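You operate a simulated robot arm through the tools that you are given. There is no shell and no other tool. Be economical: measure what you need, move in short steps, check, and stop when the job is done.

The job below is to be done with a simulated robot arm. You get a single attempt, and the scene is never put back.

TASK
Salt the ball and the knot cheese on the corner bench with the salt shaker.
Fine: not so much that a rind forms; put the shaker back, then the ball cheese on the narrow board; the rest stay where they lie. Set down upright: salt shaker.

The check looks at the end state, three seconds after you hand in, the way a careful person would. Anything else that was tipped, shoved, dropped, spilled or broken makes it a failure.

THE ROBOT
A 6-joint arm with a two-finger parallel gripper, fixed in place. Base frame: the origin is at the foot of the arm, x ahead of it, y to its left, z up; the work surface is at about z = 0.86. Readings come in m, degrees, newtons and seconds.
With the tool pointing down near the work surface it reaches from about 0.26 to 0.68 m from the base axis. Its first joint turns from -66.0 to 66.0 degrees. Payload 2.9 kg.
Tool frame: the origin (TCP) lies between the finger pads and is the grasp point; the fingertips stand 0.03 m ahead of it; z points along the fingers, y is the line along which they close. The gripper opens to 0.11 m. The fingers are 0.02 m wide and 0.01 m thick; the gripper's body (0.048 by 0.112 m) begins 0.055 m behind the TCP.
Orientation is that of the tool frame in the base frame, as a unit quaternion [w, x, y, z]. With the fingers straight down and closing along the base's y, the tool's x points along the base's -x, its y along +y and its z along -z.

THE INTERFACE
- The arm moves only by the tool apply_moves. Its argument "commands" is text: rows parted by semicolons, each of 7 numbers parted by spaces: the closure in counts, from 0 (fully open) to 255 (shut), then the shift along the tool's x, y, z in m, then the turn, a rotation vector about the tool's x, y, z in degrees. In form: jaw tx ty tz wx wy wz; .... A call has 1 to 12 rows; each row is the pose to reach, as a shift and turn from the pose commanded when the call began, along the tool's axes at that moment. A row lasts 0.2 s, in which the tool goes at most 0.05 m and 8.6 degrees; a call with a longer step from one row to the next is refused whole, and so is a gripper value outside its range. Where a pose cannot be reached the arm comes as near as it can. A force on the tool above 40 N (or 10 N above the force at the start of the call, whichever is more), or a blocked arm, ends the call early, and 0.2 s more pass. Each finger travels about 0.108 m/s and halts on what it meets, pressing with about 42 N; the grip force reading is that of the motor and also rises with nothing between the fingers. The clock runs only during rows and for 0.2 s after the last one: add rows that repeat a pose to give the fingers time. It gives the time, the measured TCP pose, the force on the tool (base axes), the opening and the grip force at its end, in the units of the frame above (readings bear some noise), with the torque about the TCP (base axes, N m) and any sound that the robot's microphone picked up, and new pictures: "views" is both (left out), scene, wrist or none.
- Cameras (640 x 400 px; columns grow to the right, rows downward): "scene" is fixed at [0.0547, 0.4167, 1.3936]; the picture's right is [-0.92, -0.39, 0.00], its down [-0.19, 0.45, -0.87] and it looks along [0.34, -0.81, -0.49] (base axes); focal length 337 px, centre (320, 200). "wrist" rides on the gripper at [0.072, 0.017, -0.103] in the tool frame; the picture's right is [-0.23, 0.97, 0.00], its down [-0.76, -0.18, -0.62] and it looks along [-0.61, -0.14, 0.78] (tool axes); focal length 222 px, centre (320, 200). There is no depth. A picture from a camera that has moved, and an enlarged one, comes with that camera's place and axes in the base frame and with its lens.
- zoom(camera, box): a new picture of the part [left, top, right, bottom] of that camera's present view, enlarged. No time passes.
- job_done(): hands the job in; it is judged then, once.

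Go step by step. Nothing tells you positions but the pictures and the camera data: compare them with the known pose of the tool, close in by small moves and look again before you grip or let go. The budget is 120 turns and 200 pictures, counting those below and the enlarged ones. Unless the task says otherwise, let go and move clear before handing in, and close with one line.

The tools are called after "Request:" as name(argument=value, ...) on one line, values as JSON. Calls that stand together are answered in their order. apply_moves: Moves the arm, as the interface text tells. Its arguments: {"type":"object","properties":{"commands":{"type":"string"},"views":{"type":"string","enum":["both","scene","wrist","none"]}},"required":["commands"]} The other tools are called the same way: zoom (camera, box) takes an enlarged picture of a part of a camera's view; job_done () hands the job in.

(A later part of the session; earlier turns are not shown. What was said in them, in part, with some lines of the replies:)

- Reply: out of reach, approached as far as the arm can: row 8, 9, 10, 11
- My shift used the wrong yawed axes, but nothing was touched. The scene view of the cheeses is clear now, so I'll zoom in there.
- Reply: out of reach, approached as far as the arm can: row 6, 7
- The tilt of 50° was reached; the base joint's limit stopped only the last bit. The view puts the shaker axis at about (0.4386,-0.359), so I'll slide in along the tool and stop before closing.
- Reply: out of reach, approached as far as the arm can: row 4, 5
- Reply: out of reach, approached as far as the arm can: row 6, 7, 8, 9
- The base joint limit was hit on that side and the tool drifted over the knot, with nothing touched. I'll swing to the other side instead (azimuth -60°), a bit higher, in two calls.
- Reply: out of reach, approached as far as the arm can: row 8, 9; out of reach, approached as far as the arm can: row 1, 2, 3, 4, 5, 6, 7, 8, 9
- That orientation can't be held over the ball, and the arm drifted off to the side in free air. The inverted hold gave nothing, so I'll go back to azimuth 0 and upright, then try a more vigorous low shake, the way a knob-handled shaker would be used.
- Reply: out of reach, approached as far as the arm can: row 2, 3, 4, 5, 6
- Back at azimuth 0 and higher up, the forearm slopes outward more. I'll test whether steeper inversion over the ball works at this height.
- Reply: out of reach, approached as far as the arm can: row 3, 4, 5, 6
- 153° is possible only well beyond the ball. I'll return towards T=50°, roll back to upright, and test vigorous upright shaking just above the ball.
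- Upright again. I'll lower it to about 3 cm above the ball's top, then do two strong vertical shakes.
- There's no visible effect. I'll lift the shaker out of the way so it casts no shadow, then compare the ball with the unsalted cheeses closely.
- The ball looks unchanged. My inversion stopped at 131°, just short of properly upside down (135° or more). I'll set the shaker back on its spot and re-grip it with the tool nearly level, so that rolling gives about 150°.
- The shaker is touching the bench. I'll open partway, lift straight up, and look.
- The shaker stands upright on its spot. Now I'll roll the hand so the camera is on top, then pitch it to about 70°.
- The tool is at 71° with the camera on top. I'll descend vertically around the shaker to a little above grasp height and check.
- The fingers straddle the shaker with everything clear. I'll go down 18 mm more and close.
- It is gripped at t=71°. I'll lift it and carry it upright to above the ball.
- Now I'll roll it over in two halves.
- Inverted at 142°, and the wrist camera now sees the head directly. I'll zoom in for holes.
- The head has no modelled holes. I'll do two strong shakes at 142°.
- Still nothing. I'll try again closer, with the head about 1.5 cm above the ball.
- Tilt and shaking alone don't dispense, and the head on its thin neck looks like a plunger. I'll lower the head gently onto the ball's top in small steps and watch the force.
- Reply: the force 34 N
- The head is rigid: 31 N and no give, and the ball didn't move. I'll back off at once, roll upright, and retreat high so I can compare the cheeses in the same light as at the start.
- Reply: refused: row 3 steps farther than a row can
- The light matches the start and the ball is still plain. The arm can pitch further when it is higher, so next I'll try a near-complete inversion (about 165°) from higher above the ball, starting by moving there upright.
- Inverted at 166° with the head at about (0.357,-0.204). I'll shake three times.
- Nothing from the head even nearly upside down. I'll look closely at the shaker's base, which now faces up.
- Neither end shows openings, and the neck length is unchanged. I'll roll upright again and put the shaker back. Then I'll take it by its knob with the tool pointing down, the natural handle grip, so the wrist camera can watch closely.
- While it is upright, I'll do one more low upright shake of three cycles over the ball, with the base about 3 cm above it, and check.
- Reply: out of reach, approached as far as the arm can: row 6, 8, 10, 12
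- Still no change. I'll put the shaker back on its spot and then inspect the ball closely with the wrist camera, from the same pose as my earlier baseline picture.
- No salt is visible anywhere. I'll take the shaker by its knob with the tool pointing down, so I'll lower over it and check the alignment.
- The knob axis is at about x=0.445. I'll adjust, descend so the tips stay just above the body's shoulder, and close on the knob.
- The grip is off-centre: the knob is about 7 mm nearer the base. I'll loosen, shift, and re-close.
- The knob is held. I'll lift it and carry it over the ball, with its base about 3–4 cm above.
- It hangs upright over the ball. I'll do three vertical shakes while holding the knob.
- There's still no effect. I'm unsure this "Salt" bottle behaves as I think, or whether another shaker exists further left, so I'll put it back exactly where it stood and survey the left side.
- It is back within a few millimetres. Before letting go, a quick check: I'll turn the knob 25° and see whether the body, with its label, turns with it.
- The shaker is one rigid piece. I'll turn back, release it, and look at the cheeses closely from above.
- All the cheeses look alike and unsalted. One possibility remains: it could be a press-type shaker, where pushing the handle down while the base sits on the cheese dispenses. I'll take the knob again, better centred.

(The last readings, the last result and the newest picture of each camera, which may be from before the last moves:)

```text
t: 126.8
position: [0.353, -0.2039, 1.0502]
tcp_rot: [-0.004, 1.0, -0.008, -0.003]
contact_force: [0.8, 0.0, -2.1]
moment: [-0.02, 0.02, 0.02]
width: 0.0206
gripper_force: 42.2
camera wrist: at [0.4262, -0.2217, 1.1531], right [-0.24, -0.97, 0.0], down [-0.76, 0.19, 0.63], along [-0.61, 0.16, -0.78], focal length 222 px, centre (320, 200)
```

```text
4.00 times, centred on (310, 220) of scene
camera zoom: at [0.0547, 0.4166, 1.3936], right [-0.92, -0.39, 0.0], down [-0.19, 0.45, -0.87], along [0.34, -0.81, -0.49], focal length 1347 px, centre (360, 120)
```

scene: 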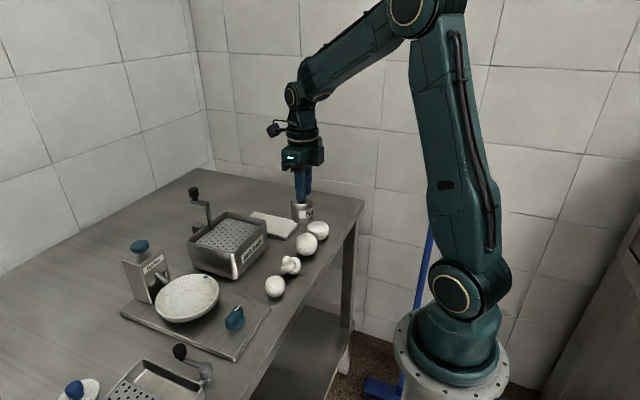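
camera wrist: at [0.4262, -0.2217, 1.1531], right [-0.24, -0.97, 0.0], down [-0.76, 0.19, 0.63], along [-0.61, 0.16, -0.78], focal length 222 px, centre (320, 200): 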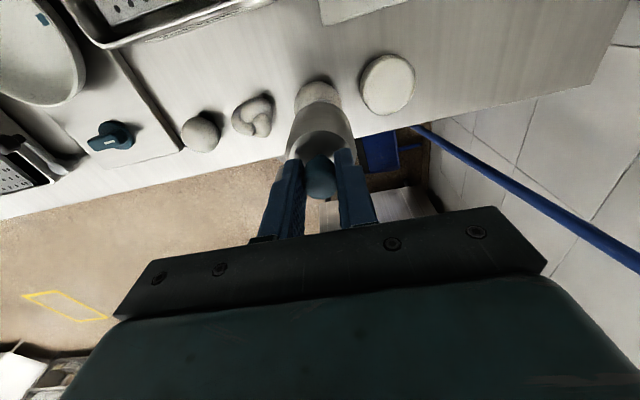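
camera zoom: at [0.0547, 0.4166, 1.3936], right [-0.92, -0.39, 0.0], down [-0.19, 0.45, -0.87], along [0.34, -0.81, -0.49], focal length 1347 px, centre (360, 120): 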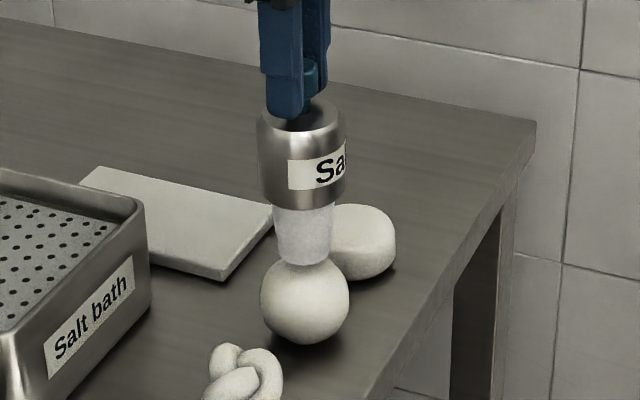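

There's a visible cone of salt falling from the shaker's base onto the ball, so it dispenses upright. I'll look closely before any time passes.

Request:
zoom(camera="scene", box=[285, 190, 335, 265])

Request:
zoom(camera="wrist", box=[270, 60, 430, 210])

```text
5.33 times, centred on (310, 228) of scene
camera zoom: at [0.0547, 0.4166, 1.3936], right [-0.92, -0.39, 0.0], down [-0.19, 0.45, -0.87], along [0.34, -0.81, -0.49], focal length 1796 px, centre (373, 53)
```

zoom: 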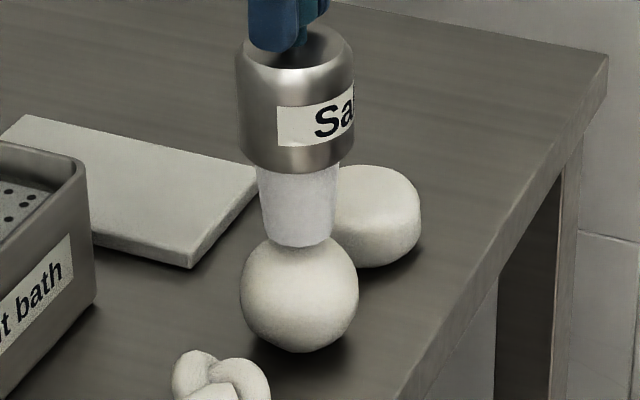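

```text
2.67 times, centred on (350, 135) of wrist
camera zoom: at [0.4262, -0.2217, 1.1531], right [-0.24, -0.97, 0.0], down [-0.76, 0.19, 0.63], along [-0.61, 0.16, -0.78], focal length 592 px, centre (240, 373)
```

zoom: 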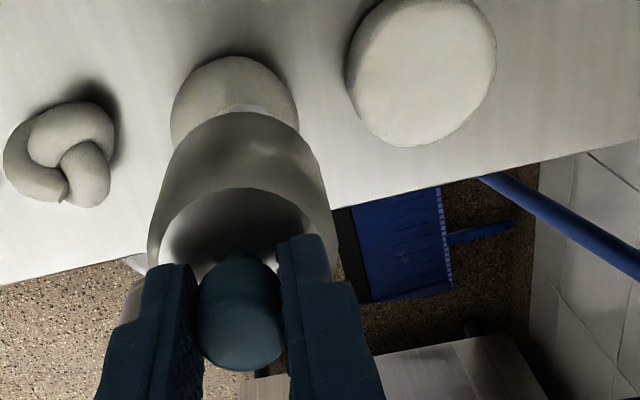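

I'll hold still for one row and see whether the flow stops.

Request:
apply_moves(commands="255 0 0 0 0 0 0", views="none")

Request:
zoom(camera="scene", box=[285, 190, 335, 265])

```text
t: 127.2
position: [0.3537, -0.2034, 1.0494]
tcp_rot: [-0.003, 1.0, -0.008, -0.003]
contact_force: [0.4, -0.6, -0.9]
moment: [0.0, 0.0, -0.03]
width: 0.0206
gripper_force: 41.9
```

```text
5.33 times, centred on (310, 228) of scene
camera zoom: at [0.0547, 0.4167, 1.3936], right [-0.92, -0.39, 0.0], down [-0.19, 0.45, -0.87], along [0.34, -0.81, -0.49], focal length 1796 px, centre (373, 53)
```

zoom: 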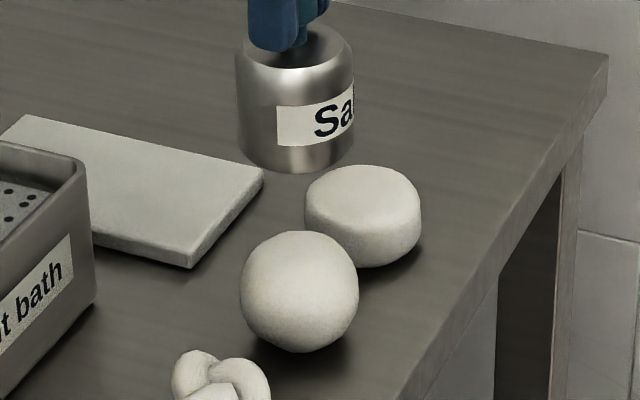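

The flow stops at rest, so it is motion-driven while upright over a cheese. Some earlier upright shakes may have dispensed unseen too, so I'll examine the ball, drum and knot surfaces closely.

Request:
zoom(camera="scene", box=[292, 230, 320, 262])

Request:
zoom(camera="wrist", box=[355, 50, 420, 120])

Request:
zoom(camera="wrist", box=[175, 85, 285, 160])

```text
12.50 times, centred on (306, 246) of scene
camera zoom: at [0.0547, 0.4167, 1.3936], right [-0.92, -0.39, 0.0], down [-0.19, 0.45, -0.87], along [0.34, -0.81, -0.49], focal length 4210 px, centre (495, -375)
```

zoom: 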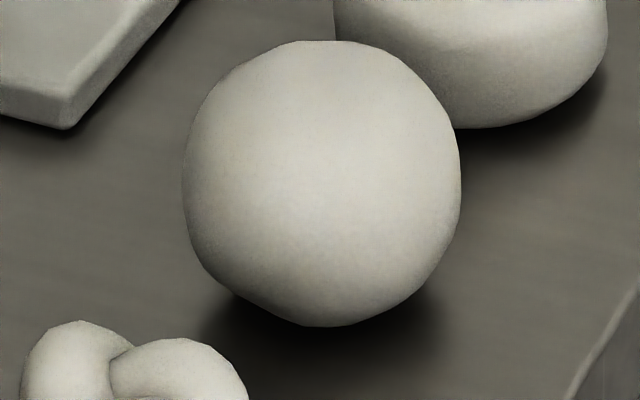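

```text
5.71 times, centred on (388, 85) of wrist
camera zoom: at [0.4265, -0.2219, 1.1531], right [-0.24, -0.97, -0.01], down [-0.76, 0.19, 0.63], along [-0.61, 0.16, -0.78], focal length 1269 px, centre (-66, 857)
```

zoom: 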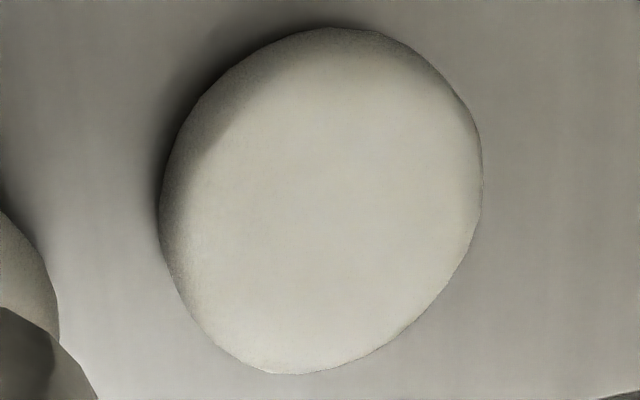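

```text
5.33 times, centred on (230, 122) of wrist
camera zoom: at [0.4265, -0.2219, 1.1531], right [-0.24, -0.97, -0.01], down [-0.76, 0.19, 0.63], along [-0.61, 0.16, -0.78], focal length 1185 px, centre (800, 613)
```

zoom: 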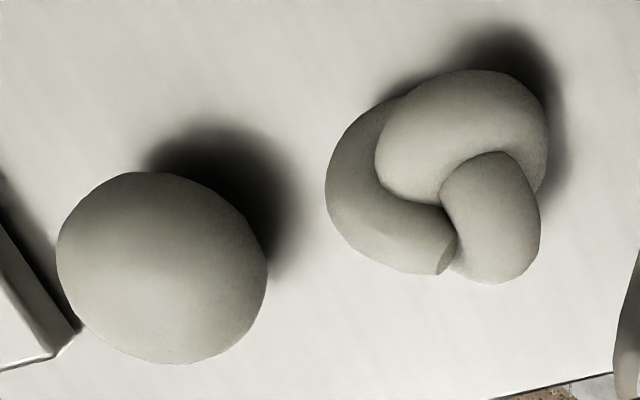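

No visible coating yet. I'll give a short sideways (x) shake over the ball, centred and within its width, then look.

Request:
apply_moves(commands="255 0.018 0 0 0 0 0;255 -0.018 0 0 0 0 0;255 0.018 0 0 0 0 0;255 -0.018 0 0 0 0 0;255 0.018 0 0 0 0 0", views="none")

Request:
zoom(camera="scene", box=[285, 190, 335, 265])

```text
t: 128.4
position: [0.3715, -0.2036, 1.0493]
tcp_rot: [-0.003, 1.0, -0.008, -0.003]
contact_force: [1.0, 0.3, -1.2]
moment: [-0.01, 0.01, -0.03]
width: 0.0204
gripper_force: 42.3
```

```text
5.33 times, centred on (310, 228) of scene
camera zoom: at [0.0547, 0.4166, 1.3936], right [-0.92, -0.39, 0.0], down [-0.19, 0.45, -0.87], along [0.34, -0.81, -0.49], focal length 1796 px, centre (373, 53)
```

zoom: 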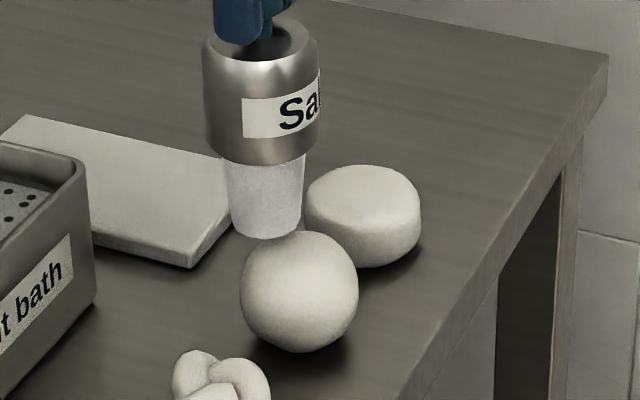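

It flows with sideways motion. I'll re-centre slowly and look at the deposit.

Request:
apply_moves(commands="255 -0.006 0 0 0 0 0;255 -0.012 0 0 0 0 0;255 -0.018 0 0 0 0 0;255 -0.018 0 0 0 0 0", views="none")

Request:
zoom(camera="scene", box=[292, 230, 320, 262])

Request:
zoom(camera="scene", box=[250, 215, 340, 305])

```text
t: 129.4
position: [0.3534, -0.2037, 1.0509]
tcp_rot: [-0.004, 1.0, -0.008, -0.003]
contact_force: [-0.7, 0.1, -0.9]
moment: [0.0, -0.02, 0.05]
width: 0.0206
gripper_force: 42.1
```

```text
12.50 times, centred on (306, 246) of scene
camera zoom: at [0.0547, 0.4166, 1.3936], right [-0.92, -0.39, 0.0], down [-0.19, 0.45, -0.87], along [0.34, -0.81, -0.49], focal length 4210 px, centre (495, -375)
```

zoom: 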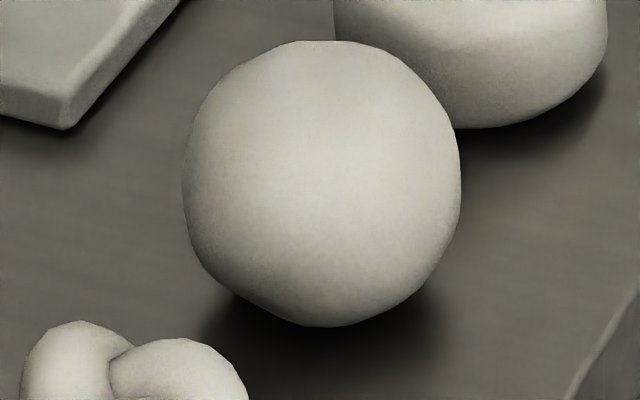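

```text
4.44 times, centred on (295, 260) of scene
camera zoom: at [0.0547, 0.4166, 1.3936], right [-0.92, -0.39, 0.0], down [-0.19, 0.45, -0.87], along [0.34, -0.81, -0.49], focal length 1497 px, centre (431, -67)
```

zoom: 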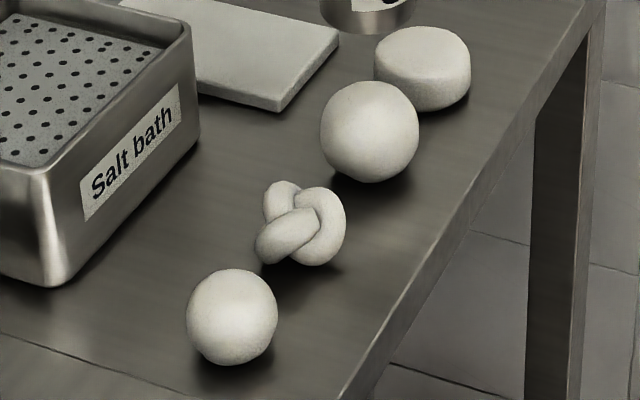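

No visible deposit on the ball yet. The knot has had none, so it's a good calibration. I'll move over it gently and give a measured shake, then compare it with the untouched cheese.

Request:
apply_moves(commands="255 0.001 -0.012 0 0 0 0;255 0.002 -0.024 0 0 0 0;255 0.003 -0.036 0 0 0 0;255 0.004 -0.048 0 0 0 0;255 0.004 -0.06 0 0 0 0;255 0.004 -0.071 0 0 0 0;255 0.004 -0.078 0 0 0 0", views="wrist")

Request:
zoom(camera="scene", box=[260, 210, 330, 290])

```text
t: 131.0
position: [0.3588, -0.1242, 1.0499]
tcp_rot: [-0.004, 1.0, -0.008, -0.004]
contact_force: [-0.2, -0.2, -0.7]
moment: [0.02, -0.04, 0.02]
width: 0.0205
gripper_force: 42.2
camera wrist: at [0.4316, -0.1439, 1.1528], right [-0.24, -0.97, -0.01], down [-0.76, 0.19, 0.63], along [-0.61, 0.16, -0.78], focal length 222 px, centre (320, 200)
```

wrist: 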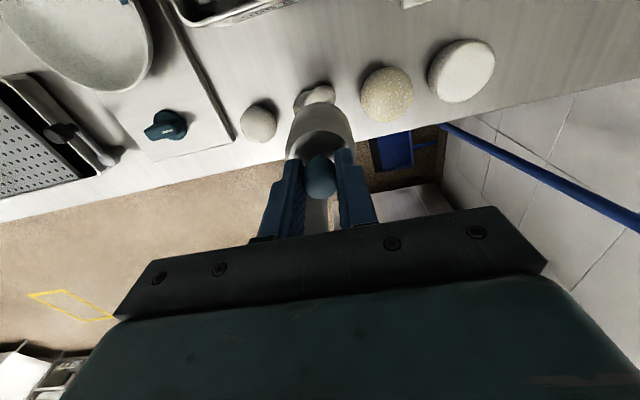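

```text
5.00 times, centred on (295, 250) of scene
camera zoom: at [0.0547, 0.4166, 1.3936], right [-0.92, -0.39, 0.0], down [-0.19, 0.45, -0.87], along [0.34, -0.81, -0.49], focal length 1684 px, centre (445, -50)
```

zoom: 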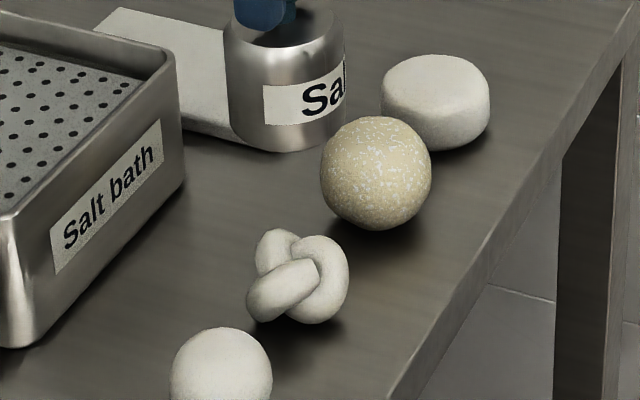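

The ball now shows a clear dusting of salt grains, so it's done and I won't add more. The knot is still bare. I'll salt it in small increments, checking each time.

Request:
apply_moves(commands="255 0.012 0 0 0 0 0;255 -0.012 0 0 0 0 0;255 0.012 0 0 0 0 0;255 -0.012 0 0 0 0 0;255 0 0 0 0 0 0;255 0 0 0 0 0 0", views="none")

Request:
zoom(camera="scene", box=[260, 210, 330, 290])

```text
t: 132.4
position: [0.3582, -0.1261, 1.0511]
tcp_rot: [-0.003, 1.0, -0.008, -0.003]
contact_force: [-0.2, 0.7, -0.4]
moment: [-0.01, -0.02, 0.02]
width: 0.0206
gripper_force: 41.7
```

```text
5.00 times, centred on (295, 250) of scene
camera zoom: at [0.0547, 0.4166, 1.3936], right [-0.92, -0.39, 0.0], down [-0.19, 0.45, -0.87], along [0.34, -0.81, -0.49], focal length 1684 px, centre (445, -50)
```

zoom: 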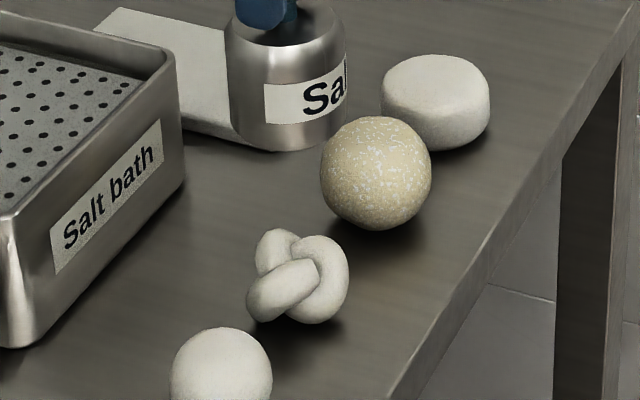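

Request:
apply_moves(commands="255 -0.012 0 0 0 0 0;255 0.006 0 0 0 0 0;255 -0.016 0 0 0 0 0;255 0.006 0 0 0 0 0;255 -0.016 0 0 0 0 0", views="none")

Request:
zoom(camera="scene", box=[260, 205, 330, 290])

```text
t: 133.6
position: [0.3432, -0.1271, 1.0487]
tcp_rot: [-0.004, 1.0, -0.008, -0.004]
contact_force: [0.0, -0.3, -2.4]
moment: [0.0, -0.01, 0.01]
width: 0.0206
gripper_force: 42.0
```

```text
4.71 times, centred on (295, 248) of scene
camera zoom: at [0.0547, 0.4166, 1.3936], right [-0.92, -0.39, 0.0], down [-0.19, 0.45, -0.87], along [0.34, -0.81, -0.49], focal length 1585 px, centre (438, -24)
```

zoom: 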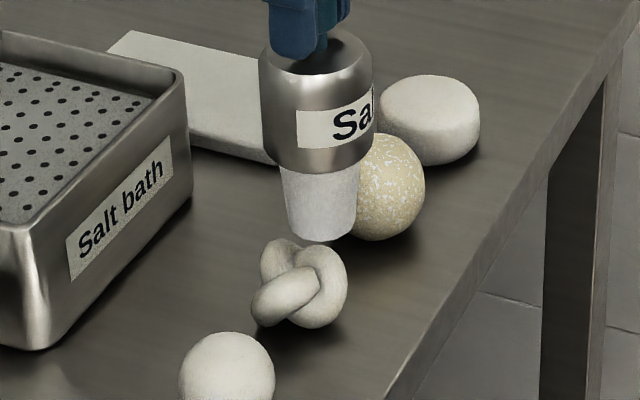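

Salt is flowing toward the knot but slightly off-centre. I'll recentre by 11 mm and give another short burst, then rest.

Request:
apply_moves(commands="255 0.021 0 0 0 0 0;255 0.003 0 0 0 0 0;255 0.021 0 0 0 0 0;255 0.003 0 0 0 0 0;255 0.012 0 0 0 0 0;255 0.012 0 0 0 0 0", views="none")

Request:
zoom(camera="scene", box=[260, 205, 330, 290])

```text
t: 135.0
position: [0.3547, -0.1257, 1.0509]
tcp_rot: [-0.003, 1.0, -0.008, -0.003]
contact_force: [-0.3, 0.6, -1.3]
moment: [-0.01, -0.01, 0.01]
width: 0.0206
gripper_force: 42.1
```

```text
4.71 times, centred on (295, 248) of scene
camera zoom: at [0.0547, 0.4166, 1.3936], right [-0.92, -0.39, 0.0], down [-0.19, 0.45, -0.87], along [0.34, -0.81, -0.49], focal length 1585 px, centre (438, -24)
```

zoom: 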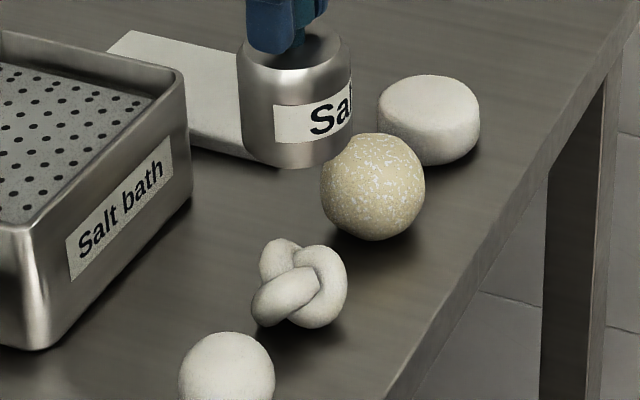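

Request:
zoom(camera="scene", box=[292, 230, 322, 262])

Request:
zoom(camera="scene", box=[272, 250, 306, 282])

```text
12.50 times, centred on (307, 246) of scene
camera zoom: at [0.0547, 0.4166, 1.3936], right [-0.92, -0.39, 0.0], down [-0.19, 0.45, -0.87], along [0.34, -0.81, -0.49], focal length 4210 px, centre (482, -375)
```

zoom: 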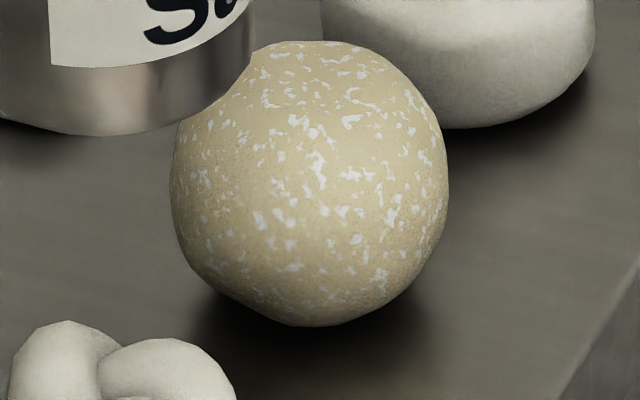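

```text
12.50 times, centred on (289, 266) of scene
camera zoom: at [0.0547, 0.4166, 1.3936], right [-0.92, -0.39, 0.0], down [-0.19, 0.45, -0.87], along [0.34, -0.81, -0.49], focal length 4210 px, centre (708, -625)
```

zoom: 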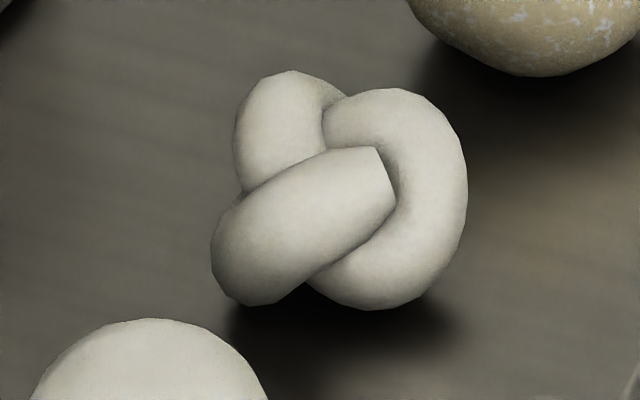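

The ball shows white flecks on a slightly golden skin, while the knot is still bare. I'll give another short centred burst.

Request:
apply_moves(commands="255 0.01 0 0 0 0 0;255 -0.01 0 0 0 0 0;255 0.01 0 0 0 0 0;255 0 0 0 0 0 0;255 0 0 0 0 0 0", views="none")

Request:
zoom(camera="scene", box=[260, 205, 330, 290])

```text
t: 136.2
position: [0.3541, -0.1265, 1.0501]
tcp_rot: [-0.004, 1.0, -0.008, -0.003]
contact_force: [0.4, 0.5, -2.0]
moment: [0.01, 0.0, 0.01]
width: 0.0204
gripper_force: 42.1
```

```text
4.71 times, centred on (295, 248) of scene
camera zoom: at [0.0547, 0.4166, 1.3936], right [-0.92, -0.39, 0.0], down [-0.19, 0.45, -0.87], along [0.34, -0.81, -0.49], focal length 1585 px, centre (438, -24)
```

zoom: 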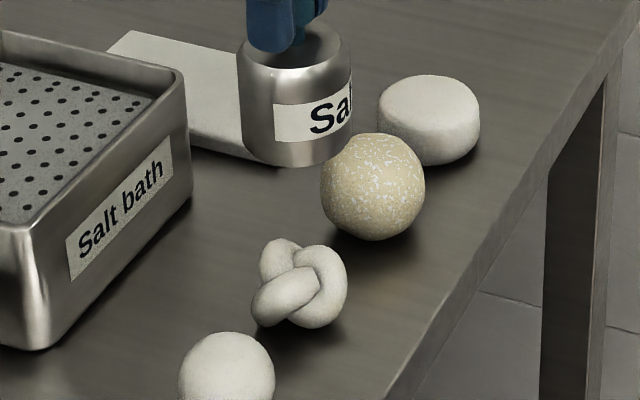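

Since the effect on the ball may have appeared with a delay, I'll wait two seconds without moving before adding more.

Request:
apply_moves(commands="255 0 0 0 0 0 0;255 0 0 0 0 0 0;255 0 0 0 0 0 0;255 0 0 0 0 0 0;255 0 0 0 0 0 0;255 0 0 0 0 0 0;255 0 0 0 0 0 0;255 0 0 0 0 0 0;255 0 0 0 0 0 0;255 0 0 0 0 0 0;255 0 0 0 0 0 0;255 0 0 0 0 0 0", views="wrist")

Request:
zoom(camera="scene", box=[260, 205, 330, 290])

```text
t: 138.8
position: [0.3564, -0.1268, 1.0504]
tcp_rot: [-0.004, 1.0, -0.008, -0.002]
contact_force: [-0.3, 0.8, -0.7]
moment: [0.0, 0.04, 0.01]
width: 0.0206
gripper_force: 41.8
camera wrist: at [0.428, -0.1445, 1.1531], right [-0.24, -0.97, -0.01], down [-0.76, 0.19, 0.63], along [-0.61, 0.16, -0.78], focal length 222 px, centre (320, 200)
```

wrist: 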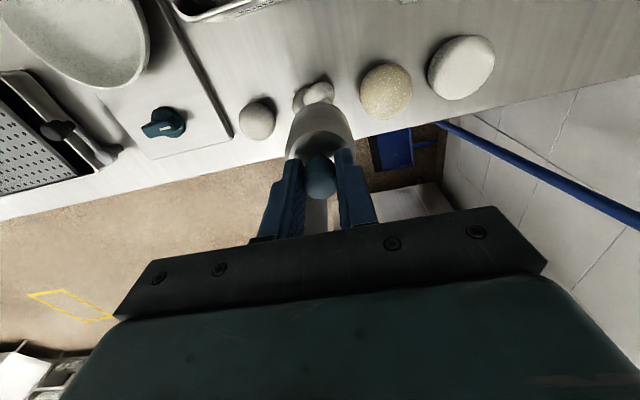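

```text
4.71 times, centred on (295, 248) of scene
camera zoom: at [0.0547, 0.4166, 1.3936], right [-0.92, -0.39, 0.0], down [-0.19, 0.45, -0.87], along [0.34, -0.81, -0.49], focal length 1585 px, centre (438, -24)
```

zoom: 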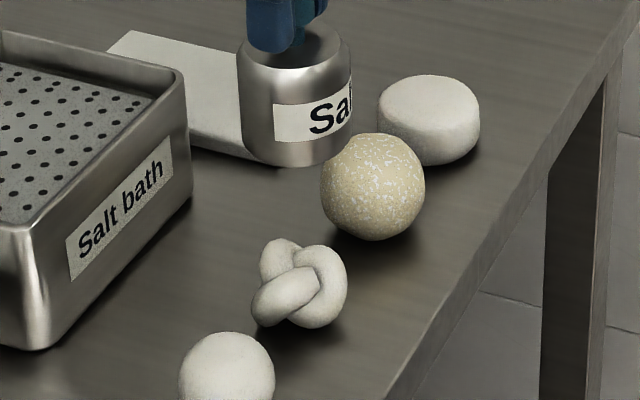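

No delayed change, so the knot simply needs more. I'll give another measured burst.

Request:
apply_moves(commands="255 0.014 0 0 0 0 0;255 -0.014 0 0 0 0 0;255 0.014 0 0 0 0 0;255 -0.014 0 0 0 0 0;255 0 0 0 0 0 0;255 0 0 0 0 0 0", views="none")

Request:
zoom(camera="scene", box=[260, 205, 330, 290])

```text
t: 140.2
position: [0.354, -0.1256, 1.0497]
tcp_rot: [-0.004, 1.0, -0.007, -0.003]
contact_force: [-0.3, -0.2, -1.0]
moment: [0.0, 0.0, 0.01]
width: 0.0206
gripper_force: 42.4
```

```text
4.71 times, centred on (295, 248) of scene
camera zoom: at [0.0547, 0.4166, 1.3936], right [-0.92, -0.39, 0.0], down [-0.19, 0.45, -0.87], along [0.34, -0.81, -0.49], focal length 1585 px, centre (438, -24)
```

zoom: 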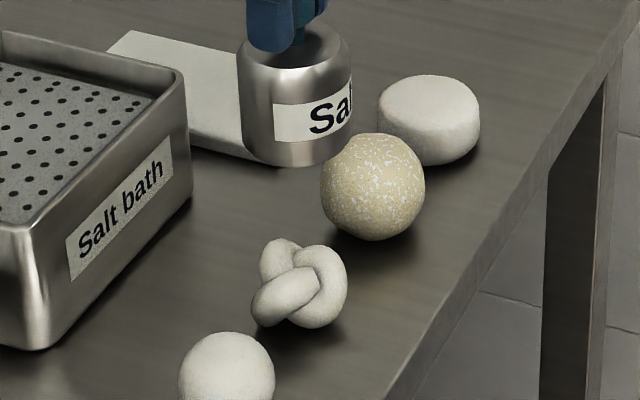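

Request:
zoom(camera="scene", box=[272, 250, 306, 282])

Request:
apply_moves(commands="255 0.014 0 0 0 0 0;255 -0.014 0 0 0 0 0;255 0.014 0 0 0 0 0;255 -0.014 0 0 0 0 0", views="none")

Request:
zoom(camera="scene", box=[260, 205, 330, 290])

```text
12.50 times, centred on (289, 266) of scene
camera zoom: at [0.0547, 0.4166, 1.3936], right [-0.92, -0.39, 0.0], down [-0.19, 0.45, -0.87], along [0.34, -0.81, -0.49], focal length 4210 px, centre (708, -625)
```

zoom: 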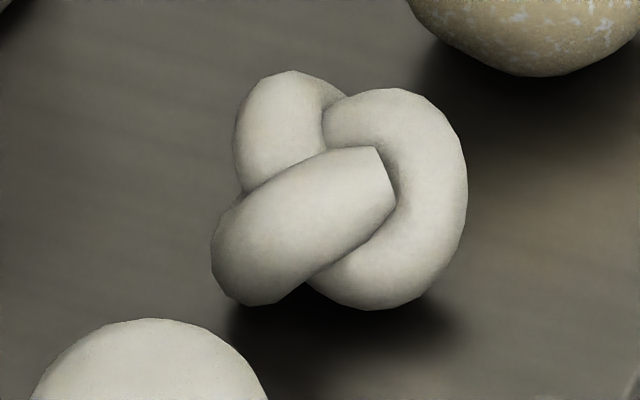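

```text
t: 141.2
position: [0.3399, -0.1261, 1.0507]
tcp_rot: [-0.004, 1.0, -0.007, -0.002]
contact_force: [-0.4, -0.2, -0.6]
moment: [0.0, -0.03, -0.02]
width: 0.0205
gripper_force: 42.3
```

```text
4.71 times, centred on (295, 248) of scene
camera zoom: at [0.0547, 0.4166, 1.3936], right [-0.92, -0.39, 0.0], down [-0.19, 0.45, -0.87], along [0.34, -0.81, -0.49], focal length 1585 px, centre (438, -24)
```

zoom: 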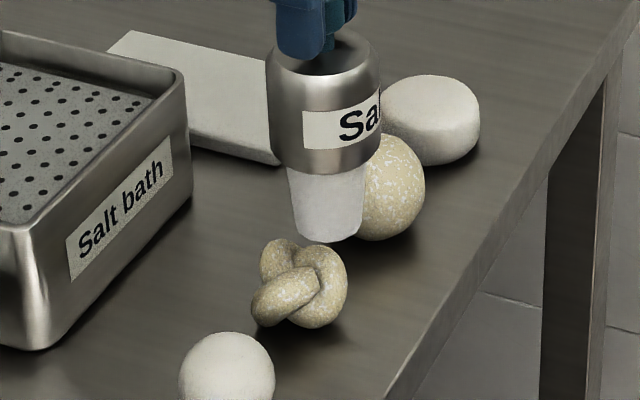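

The knot now shows the same dusting, so salting must stop. I'll leave by the front edge, away from all cheeses, and travel along x≈0.29 back towards the shaker's spot.

Request:
apply_moves(commands="255 -0.036 0 0 0 0 0;255 -0.036 0.02 -0.01 0 0 0;255 -0.036 0.05 -0.02 0 0 0;255 -0.036 0.08 -0.02 0 0 0;255 -0.036 0.11 -0.02 0 0 0;255 -0.036 0.14 -0.02 0 0 0;255 -0.036 0.17 -0.02 0 0 0;255 -0.036 0.2 -0.02 0 0 0;255 -0.036 0.2295 -0.02 0 0 0;255 -0.036 0.2295 -0.02 0 0 0", views="scene")

Request:
zoom(camera="scene", box=[250, 205, 350, 305])

```text
t: 143.4
position: [0.3011, -0.3546, 1.0703]
tcp_rot: [-0.004, 1.0, -0.007, -0.002]
contact_force: [-0.5, 0.1, -2.2]
moment: [0.02, 0.01, 0.02]
width: 0.0205
gripper_force: 41.6
```

scene: 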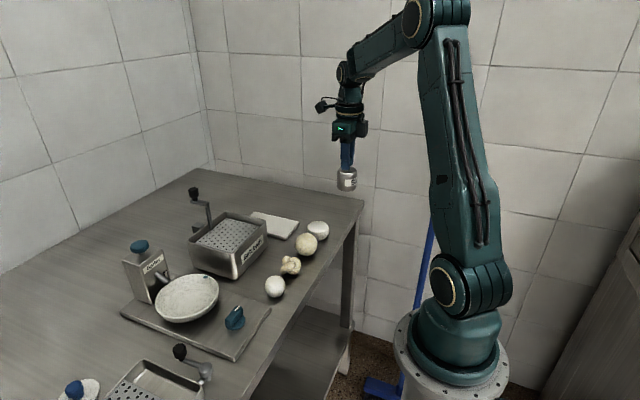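

```text
4.00 times, centred on (300, 255) of scene
camera zoom: at [0.0547, 0.4166, 1.3936], right [-0.92, -0.39, 0.0], down [-0.19, 0.45, -0.87], along [0.34, -0.81, -0.49], focal length 1347 px, centre (400, -20)
```

zoom: 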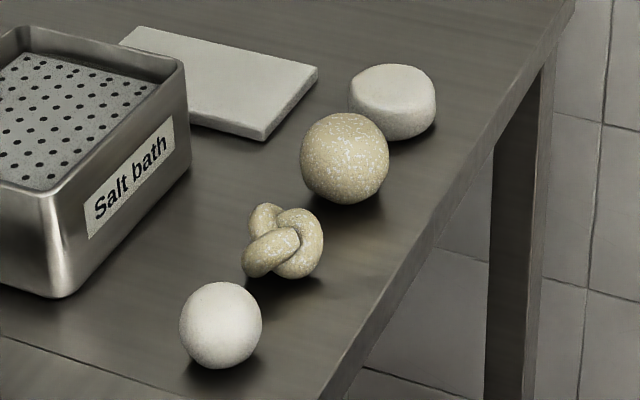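

Both cheeses are salted, and the drum and the small round one are clean. Now I'll take the shaker back to its original place and lower it.

Request:
apply_moves(commands="255 0.035 0.001 0 0 0 0;255 0.07 0.002 0 0 0 0;255 0.105 0.003 0 0 0 0;255 0.1395 0.003 0 0 0 0;255 0.1395 0.003 0.035 0 0 0;255 0.1395 0.003 0.07 0 0 0;255 0.1395 0.003 0.1 0 0 0;255 0.1395 0.003 0.115 0 0 0;255 0.1395 0.003 0.12 0 0 0;255 0.1395 0.003 0.123 0 0 0;255 0.1395 0.003 0.123 0 0 0", views="none")

Request:
zoom(camera="scene", box=[280, 180, 330, 225])

```text
t: 145.8
position: [0.4408, -0.3598, 0.9497]
tcp_rot: [-0.002, 1.0, -0.008, -0.002]
contact_force: [-5.1, 6.0, 27.1]
moment: [0.13, 0.61, -0.11]
width: 0.0207
gripper_force: 41.5
```

```text
8.89 times, centred on (305, 202) of scene
camera zoom: at [0.0542, 0.4172, 1.3934], right [-0.92, -0.39, 0.0], down [-0.19, 0.45, -0.87], along [0.34, -0.81, -0.49], focal length 2994 px, centre (453, 178)
```

zoom: 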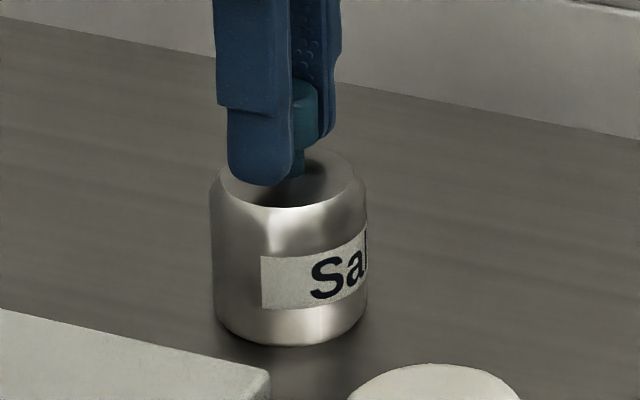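

It is back exactly at its original outline but pressed with 27 N. I'll ease up 3 mm, then open and rise.

Request:
apply_moves(commands="255 0 0 -0.0015 0 0 0;255 0 0 -0.003 0 0 0;255 0 0 -0.003 0 0 0;130 0 0 -0.003 0 0 0;130 0 0 -0.003 0 0 0;130 0 0 -0.04 0 0 0;130 0 0 -0.085 0 0 0;130 0 0 -0.125 0 0 0;130 0 0 -0.125 0 0 0", views="none")

Request:
zoom(camera="scene", box=[280, 180, 330, 225])

```text
t: 147.8
position: [0.441, -0.3605, 1.0703]
tcp_rot: [-0.004, 1.0, -0.009, -0.003]
contact_force: [-1.0, -0.2, -0.3]
moment: [0.03, 0.02, -0.02]
width: 0.0541
gripper_force: 0.0
```

```text
8.89 times, centred on (305, 202) of scene
camera zoom: at [0.0547, 0.4167, 1.3936], right [-0.92, -0.39, 0.0], down [-0.19, 0.45, -0.87], along [0.34, -0.81, -0.49], focal length 2994 px, centre (453, 178)
```

zoom: 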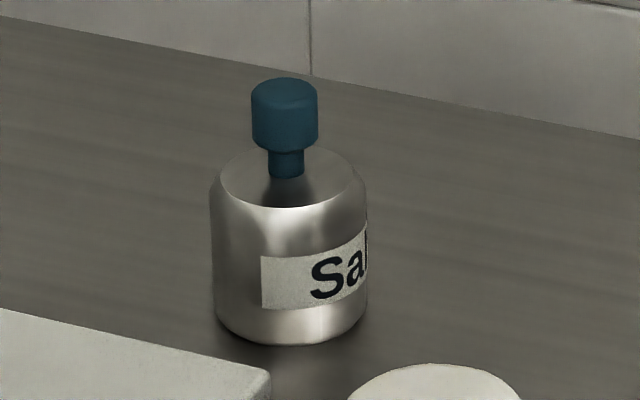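

The shaker is back and upright. Next is the ball. I'll turn the gripper so it closes along x, clear of the drum and knot, and move above the ball.

Request:
apply_moves(commands="80 -0.008 -0.015 -0.02 0 0 -8.5;80 -0.016 -0.03 -0.03 0 0 -17;80 -0.024 -0.045 -0.03 0 0 -25.5;80 -0.032 -0.06 -0.03 0 0 -34;80 -0.04 -0.075 -0.03 0 0 -42.5;80 -0.05 -0.09 -0.03 0 0 -51;80 -0.06 -0.105 -0.02 0 0 -59.5;80 -0.07 -0.12 -0.01 0 0 -68;80 -0.08 -0.14 0 0 0 -76.5;80 -0.089 -0.16 0 0 0 -85;80 -0.089 -0.16 0 0 0 -90;80 -0.089 -0.16 0 0 0 -90", views="both")

```text
t: 150.4
position: [0.3546, -0.1984, 1.0726]
tcp_rot: [-0.005, 0.712, 0.702, 0.001]
contact_force: [0.1, -0.5, -0.8]
moment: [0.02, -0.01, -0.01]
width: 0.0754
gripper_force: 0.0
camera wrist: at [0.3733, -0.1266, 1.1759], right [0.97, -0.24, -0.01], down [-0.18, -0.76, 0.62], along [-0.15, -0.6, -0.79], focal length 222 px, centre (320, 200)
```

scene: 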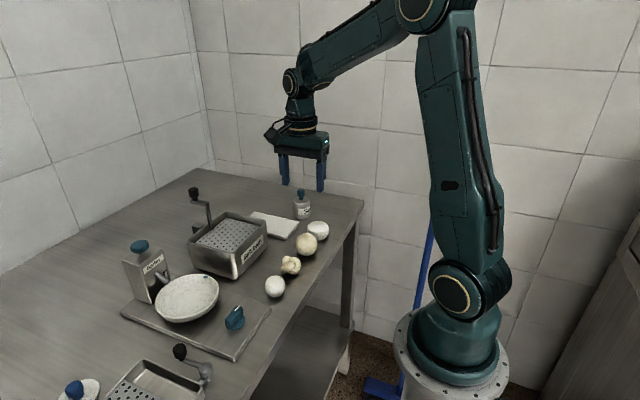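
wrist: 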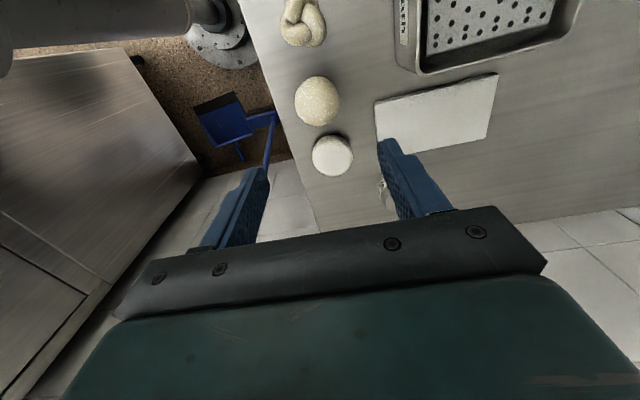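

The ball is at about (0.351,-0.197). I'll align and descend to just above it.

Request:
apply_moves(commands="80 0.001 -0.0035 0.04 0 0 0;80 0.0015 -0.0035 0.08 0 0 0;80 0.0015 -0.0035 0.115 0 0 0;80 0.0015 -0.0035 0.125 0 0 0;80 0.0015 -0.0035 0.125 0 0 0", views="wrist")

Request:
zoom(camera="scene", box=[265, 190, 345, 280])

```text
t: 151.6
position: [0.3497, -0.1967, 0.9469]
tcp_rot: [-0.005, 0.712, 0.702, 0.001]
contact_force: [0.5, 0.4, -0.1]
moment: [-0.01, 0.02, 0.01]
width: 0.0756
gripper_force: 0.1
camera wrist: at [0.3685, -0.1238, 1.0504], right [0.97, -0.24, -0.01], down [-0.19, -0.76, 0.62], along [-0.16, -0.6, -0.79], focal length 222 px, centre (320, 200)
```

wrist: 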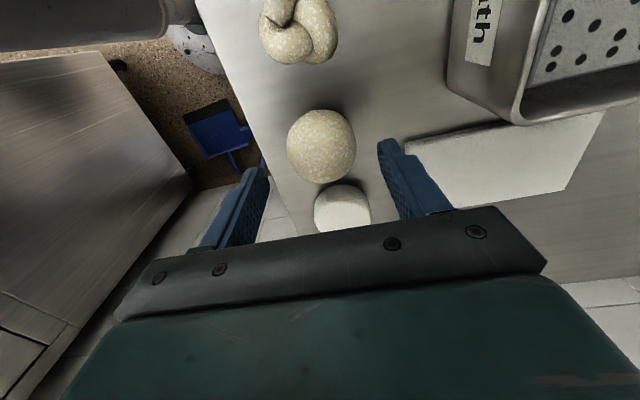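

```text
4.44 times, centred on (305, 235) of scene
camera zoom: at [0.0547, 0.4166, 1.3936], right [-0.92, -0.39, 0.0], down [-0.19, 0.45, -0.87], along [0.34, -0.81, -0.49], focal length 1497 px, centre (387, 44)
```

zoom: 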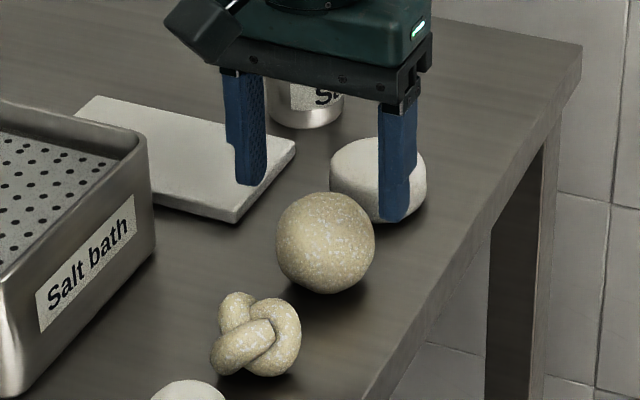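

Aligned from both cameras. I'll descend to z≈0.897 and close gently.

Request:
apply_moves(commands="80 0 0 0.02 0 0 0;80 0 0 0.04 0 0 0;80 0 0 0.049 0 0 0;80 0 0 0.049 0 0 0;140 0 0 0.049 0 0 0;140 0 0 0.049 0 0 0;140 0 0 0.049 0 0 0", views="wrist")

Request:
zoom(camera="scene", box=[265, 190, 345, 280])

```text
t: 153.2
position: [0.35, -0.1965, 0.8986]
tcp_rot: [-0.004, 0.713, 0.701, 0.001]
contact_force: [-0.5, 0.3, 0.2]
moment: [0.0, 0.01, 0.0]
width: 0.0541
gripper_force: 42.1
camera wrist: at [0.3684, -0.1242, 1.0015], right [0.97, -0.24, -0.01], down [-0.19, -0.76, 0.62], along [-0.16, -0.6, -0.79], focal length 222 px, centre (320, 200)
```

wrist: 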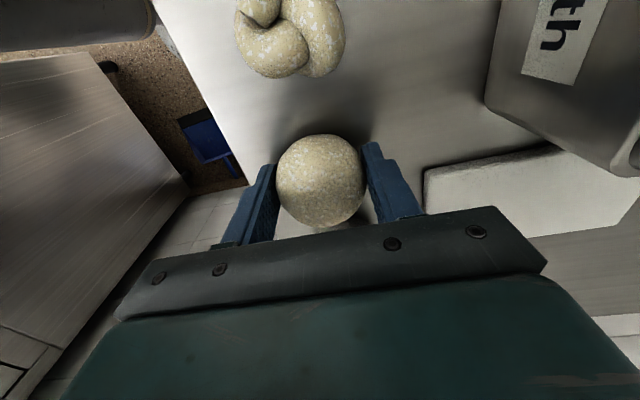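

```text
4.44 times, centred on (305, 235) of scene
camera zoom: at [0.0547, 0.4166, 1.3936], right [-0.92, -0.39, 0.0], down [-0.19, 0.45, -0.87], along [0.34, -0.81, -0.49], focal length 1497 px, centre (387, 44)
```

zoom: 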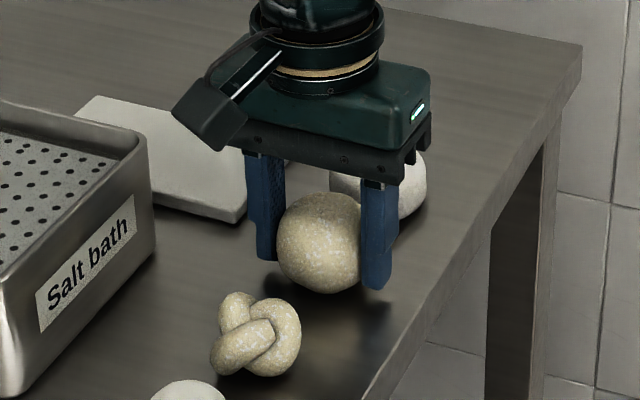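

The ball is gripped. I'll lift it and carry it over the middle of the board at about (0.49,-0.255).

Request:
apply_moves(commands="140 0 0 -0.04 0 0 0;140 0 0 -0.08 0 0 0;140 0 0 -0.11 0 0 0;140 -0.015 0.035 -0.11 0 0 0;140 -0.03 0.07 -0.11 0 0 0;140 -0.045 0.105 -0.11 0 0 0;140 -0.058 0.14 -0.11 0 0 0;140 -0.058 0.14 -0.11 0 0 0", views="both")

Request:
zoom(camera="scene", box=[220, 150, 340, 270])

```text
t: 155.0
position: [0.4892, -0.2566, 1.0062]
tcp_rot: [-0.005, 0.713, 0.701, 0.0]
contact_force: [0.3, 0.6, -1.3]
moment: [0.02, 0.0, 0.0]
width: 0.0545
gripper_force: 42.3
camera wrist: at [0.5086, -0.1852, 1.1099], right [0.97, -0.24, -0.01], down [-0.19, -0.76, 0.62], along [-0.16, -0.6, -0.79], focal length 222 px, centre (320, 200)
```

scene: 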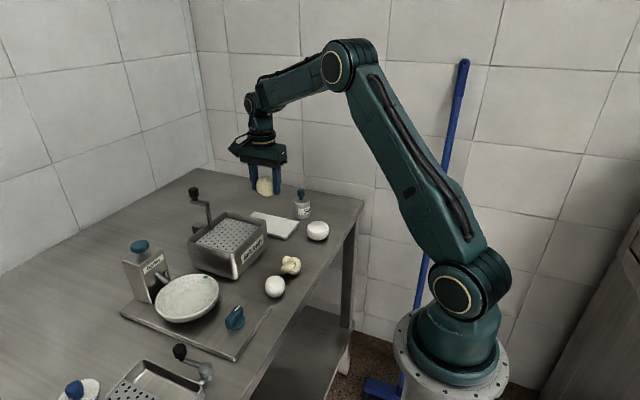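
wrist: 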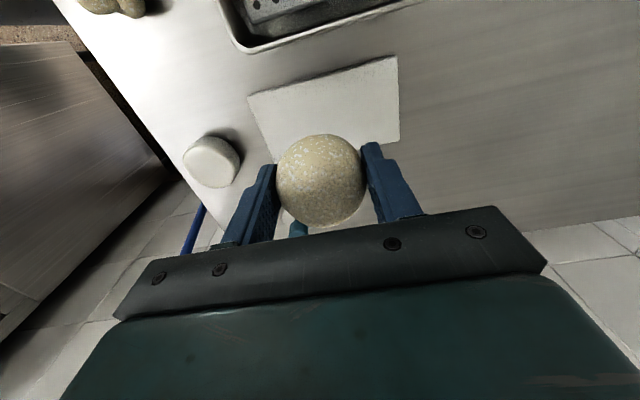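

```text
3.33 times, centred on (280, 210) of scene
camera zoom: at [0.0547, 0.4166, 1.3936], right [-0.92, -0.39, 0.0], down [-0.19, 0.45, -0.87], along [0.34, -0.81, -0.49], focal length 1123 px, centre (453, 167)
```

zoom: 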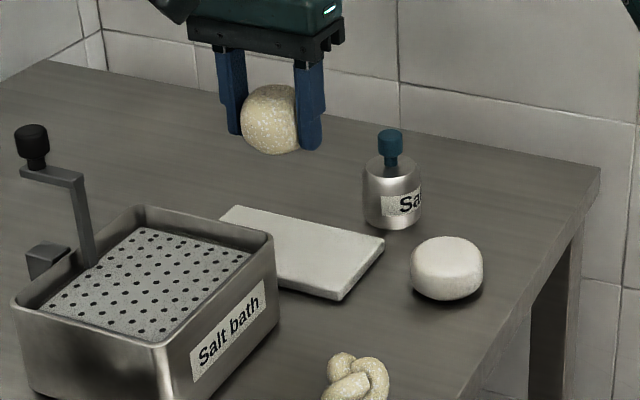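

The board's centre is at about (0.494,-0.259). I'll lower the ball slowly towards it.

Request:
apply_moves(commands="140 -0.003 0.004 0.03 0 0 0;140 -0.003 0.004 0.06 0 0 0;140 -0.003 0.004 0.08 0 0 0;140 -0.003 0.004 0.088 0 0 0;140 -0.003 0.004 0.09 0 0 0;140 -0.003 0.004 0.09 0 0 0", views="wrist")

Request:
zoom(camera="scene", box=[235, 175, 325, 255])

```text
t: 156.4
position: [0.4927, -0.2597, 0.9169]
tcp_rot: [-0.004, 0.713, 0.701, 0.001]
contact_force: [0.9, -0.2, -1.4]
moment: [0.03, -0.01, 0.0]
width: 0.0542
gripper_force: 41.9
camera wrist: at [0.5117, -0.188, 1.0201], right [0.97, -0.24, -0.01], down [-0.19, -0.76, 0.62], along [-0.16, -0.6, -0.79], focal length 222 px, centre (320, 200)
```

wrist: 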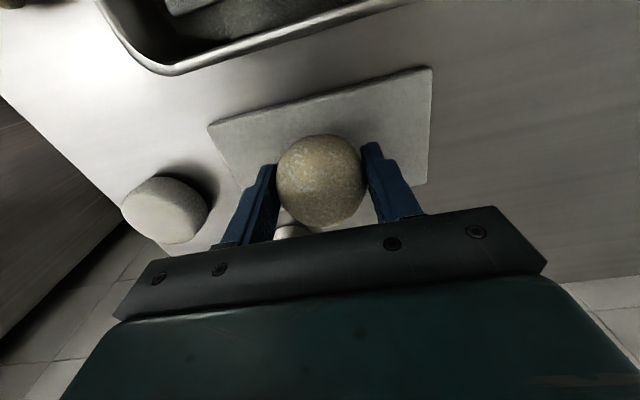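

```text
5.00 times, centred on (280, 215) of scene
camera zoom: at [0.0547, 0.4166, 1.3936], right [-0.92, -0.39, 0.0], down [-0.19, 0.45, -0.87], along [0.34, -0.81, -0.49], focal length 1684 px, centre (520, 125)
```

zoom: 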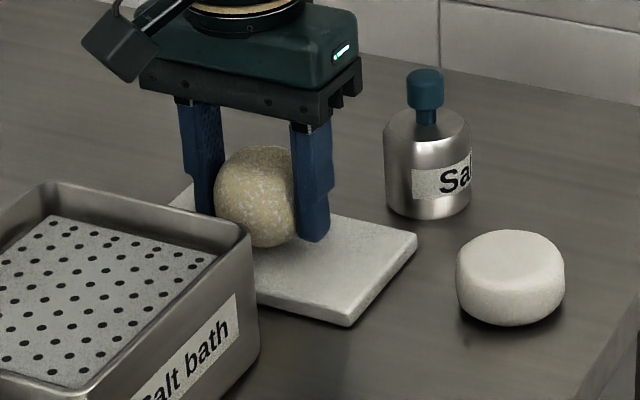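

Request:
apply_moves(commands="140 0 0 0.002 0 0 0;140 0 0 0.004 0 0 0;140 0 0 0.005 0 0 0", views="none")

Request:
zoom(camera="scene", box=[235, 175, 325, 255])

```text
t: 157.2
position: [0.4931, -0.2587, 0.9107]
tcp_rot: [-0.003, 0.713, 0.701, 0.001]
contact_force: [0.4, -0.1, -0.7]
moment: [-0.02, 0.01, 0.0]
width: 0.0543
gripper_force: 42.1
```

```text
5.00 times, centred on (280, 215) of scene
camera zoom: at [0.0547, 0.4166, 1.3936], right [-0.92, -0.39, 0.0], down [-0.19, 0.45, -0.87], along [0.34, -0.81, -0.49], focal length 1684 px, centre (520, 125)
```

zoom: 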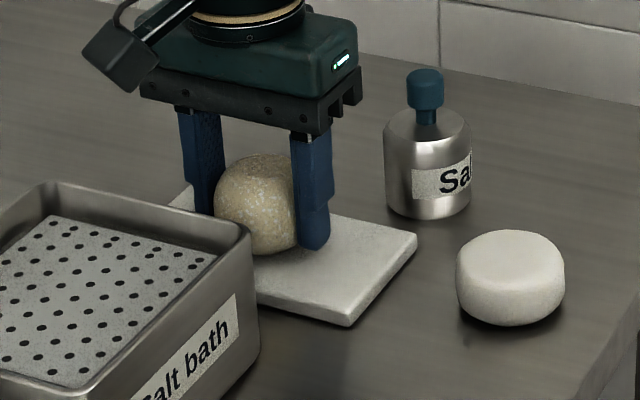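

Request:
apply_moves(commands="140 0 0 0.0012 0 0 0;140 0 0 0.0024 0 0 0", views="none")

```text
t: 157.8
position: [0.4928, -0.2598, 0.9088]
tcp_rot: [-0.003, 0.713, 0.701, -0.001]
contact_force: [-1.0, -0.2, 3.7]
moment: [0.03, 0.03, 0.02]
width: 0.0542
gripper_force: 42.0
```

The ball rests on the board (contact felt). I'll open slowly and check it stays before rising.

Request:
apply_moves(commands="126 0 0 0 0 0 0;122 0 0 0 0 0 0;115 0 0 0 0 0 0;100 0 0 0 0 0 0;80 0 0 0 0 0 0;80 0 0 0 0 0 0", views="wrist")

Request:
zoom(camera="scene", box=[235, 175, 325, 255])

```text
t: 159.2
position: [0.4943, -0.2595, 0.9089]
tcp_rot: [-0.004, 0.712, 0.702, 0.001]
contact_force: [-0.2, -0.1, 0.0]
moment: [0.0, 0.0, 0.02]
width: 0.0758
gripper_force: 0.0
camera wrist: at [0.5118, -0.1875, 1.0127], right [0.97, -0.24, -0.01], down [-0.19, -0.76, 0.62], along [-0.16, -0.6, -0.79], focal length 222 px, centre (320, 200)
```

wrist: 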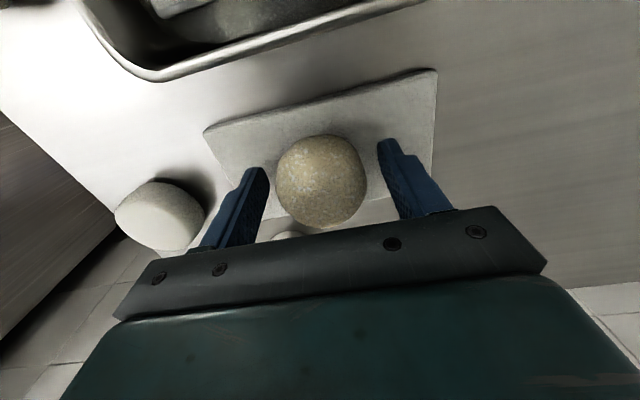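

```text
5.00 times, centred on (280, 215) of scene
camera zoom: at [0.0547, 0.4166, 1.3936], right [-0.92, -0.39, 0.0], down [-0.19, 0.45, -0.87], along [0.34, -0.81, -0.49], focal length 1684 px, centre (520, 125)
```

zoom: 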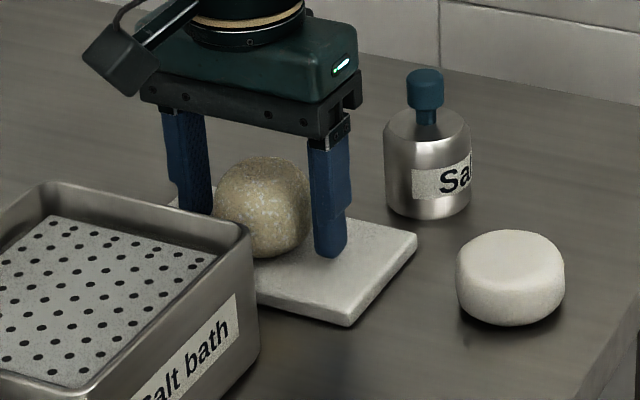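

The ball sits free and still in the middle of the board. I'll rise straight up, then check the whole scene.

Request:
apply_moves(commands="80 0 0 -0.03 0 0 0;80 0 0 -0.07 0 0 0;80 0 0 -0.12 0 0 0;80 0 0 -0.17 0 0 0;80 0 0 -0.22 0 0 0;80 0 0 -0.25 0 0 0;80 0 0 -0.25 0 0 0;80 0 0 -0.25 0 0 0", views="scene")

Request:
zoom(camera="scene", box=[180, 170, 370, 310])

```text
t: 161.0
position: [0.4929, -0.2617, 1.1593]
tcp_rot: [-0.004, 0.712, 0.702, 0.0]
contact_force: [-0.5, -0.5, 0.4]
moment: [0.01, 0.02, 0.03]
width: 0.0755
gripper_force: 0.0
```

scene: 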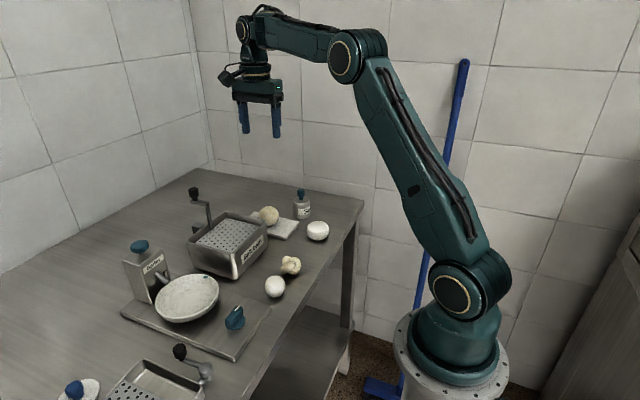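

```text
2.86 times, centred on (275, 240) of scene
camera zoom: at [0.0547, 0.4167, 1.3936], right [-0.92, -0.39, 0.0], down [-0.19, 0.45, -0.87], along [0.34, -0.81, -0.49], focal length 962 px, centre (449, 86)
```

zoom: 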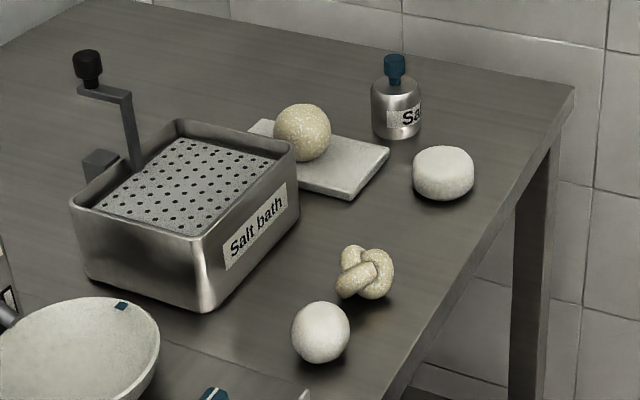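

The ball and the knot are both dusted, the ball is on the board, the shaker is upright in its place, and everything else is untouched. I'm handing in.

Request:
job_done()

```text
The job is handed in.
```

I salted the ball and the knot cheese, put the shaker back upright where it stood, and set the ball on the narrow board. I took the larger of the two round cheeses as the ball. Both salted cheeses show white flecks on a slightly golden skin, and I couldn't confirm from the pictures that this stops short of a rind.
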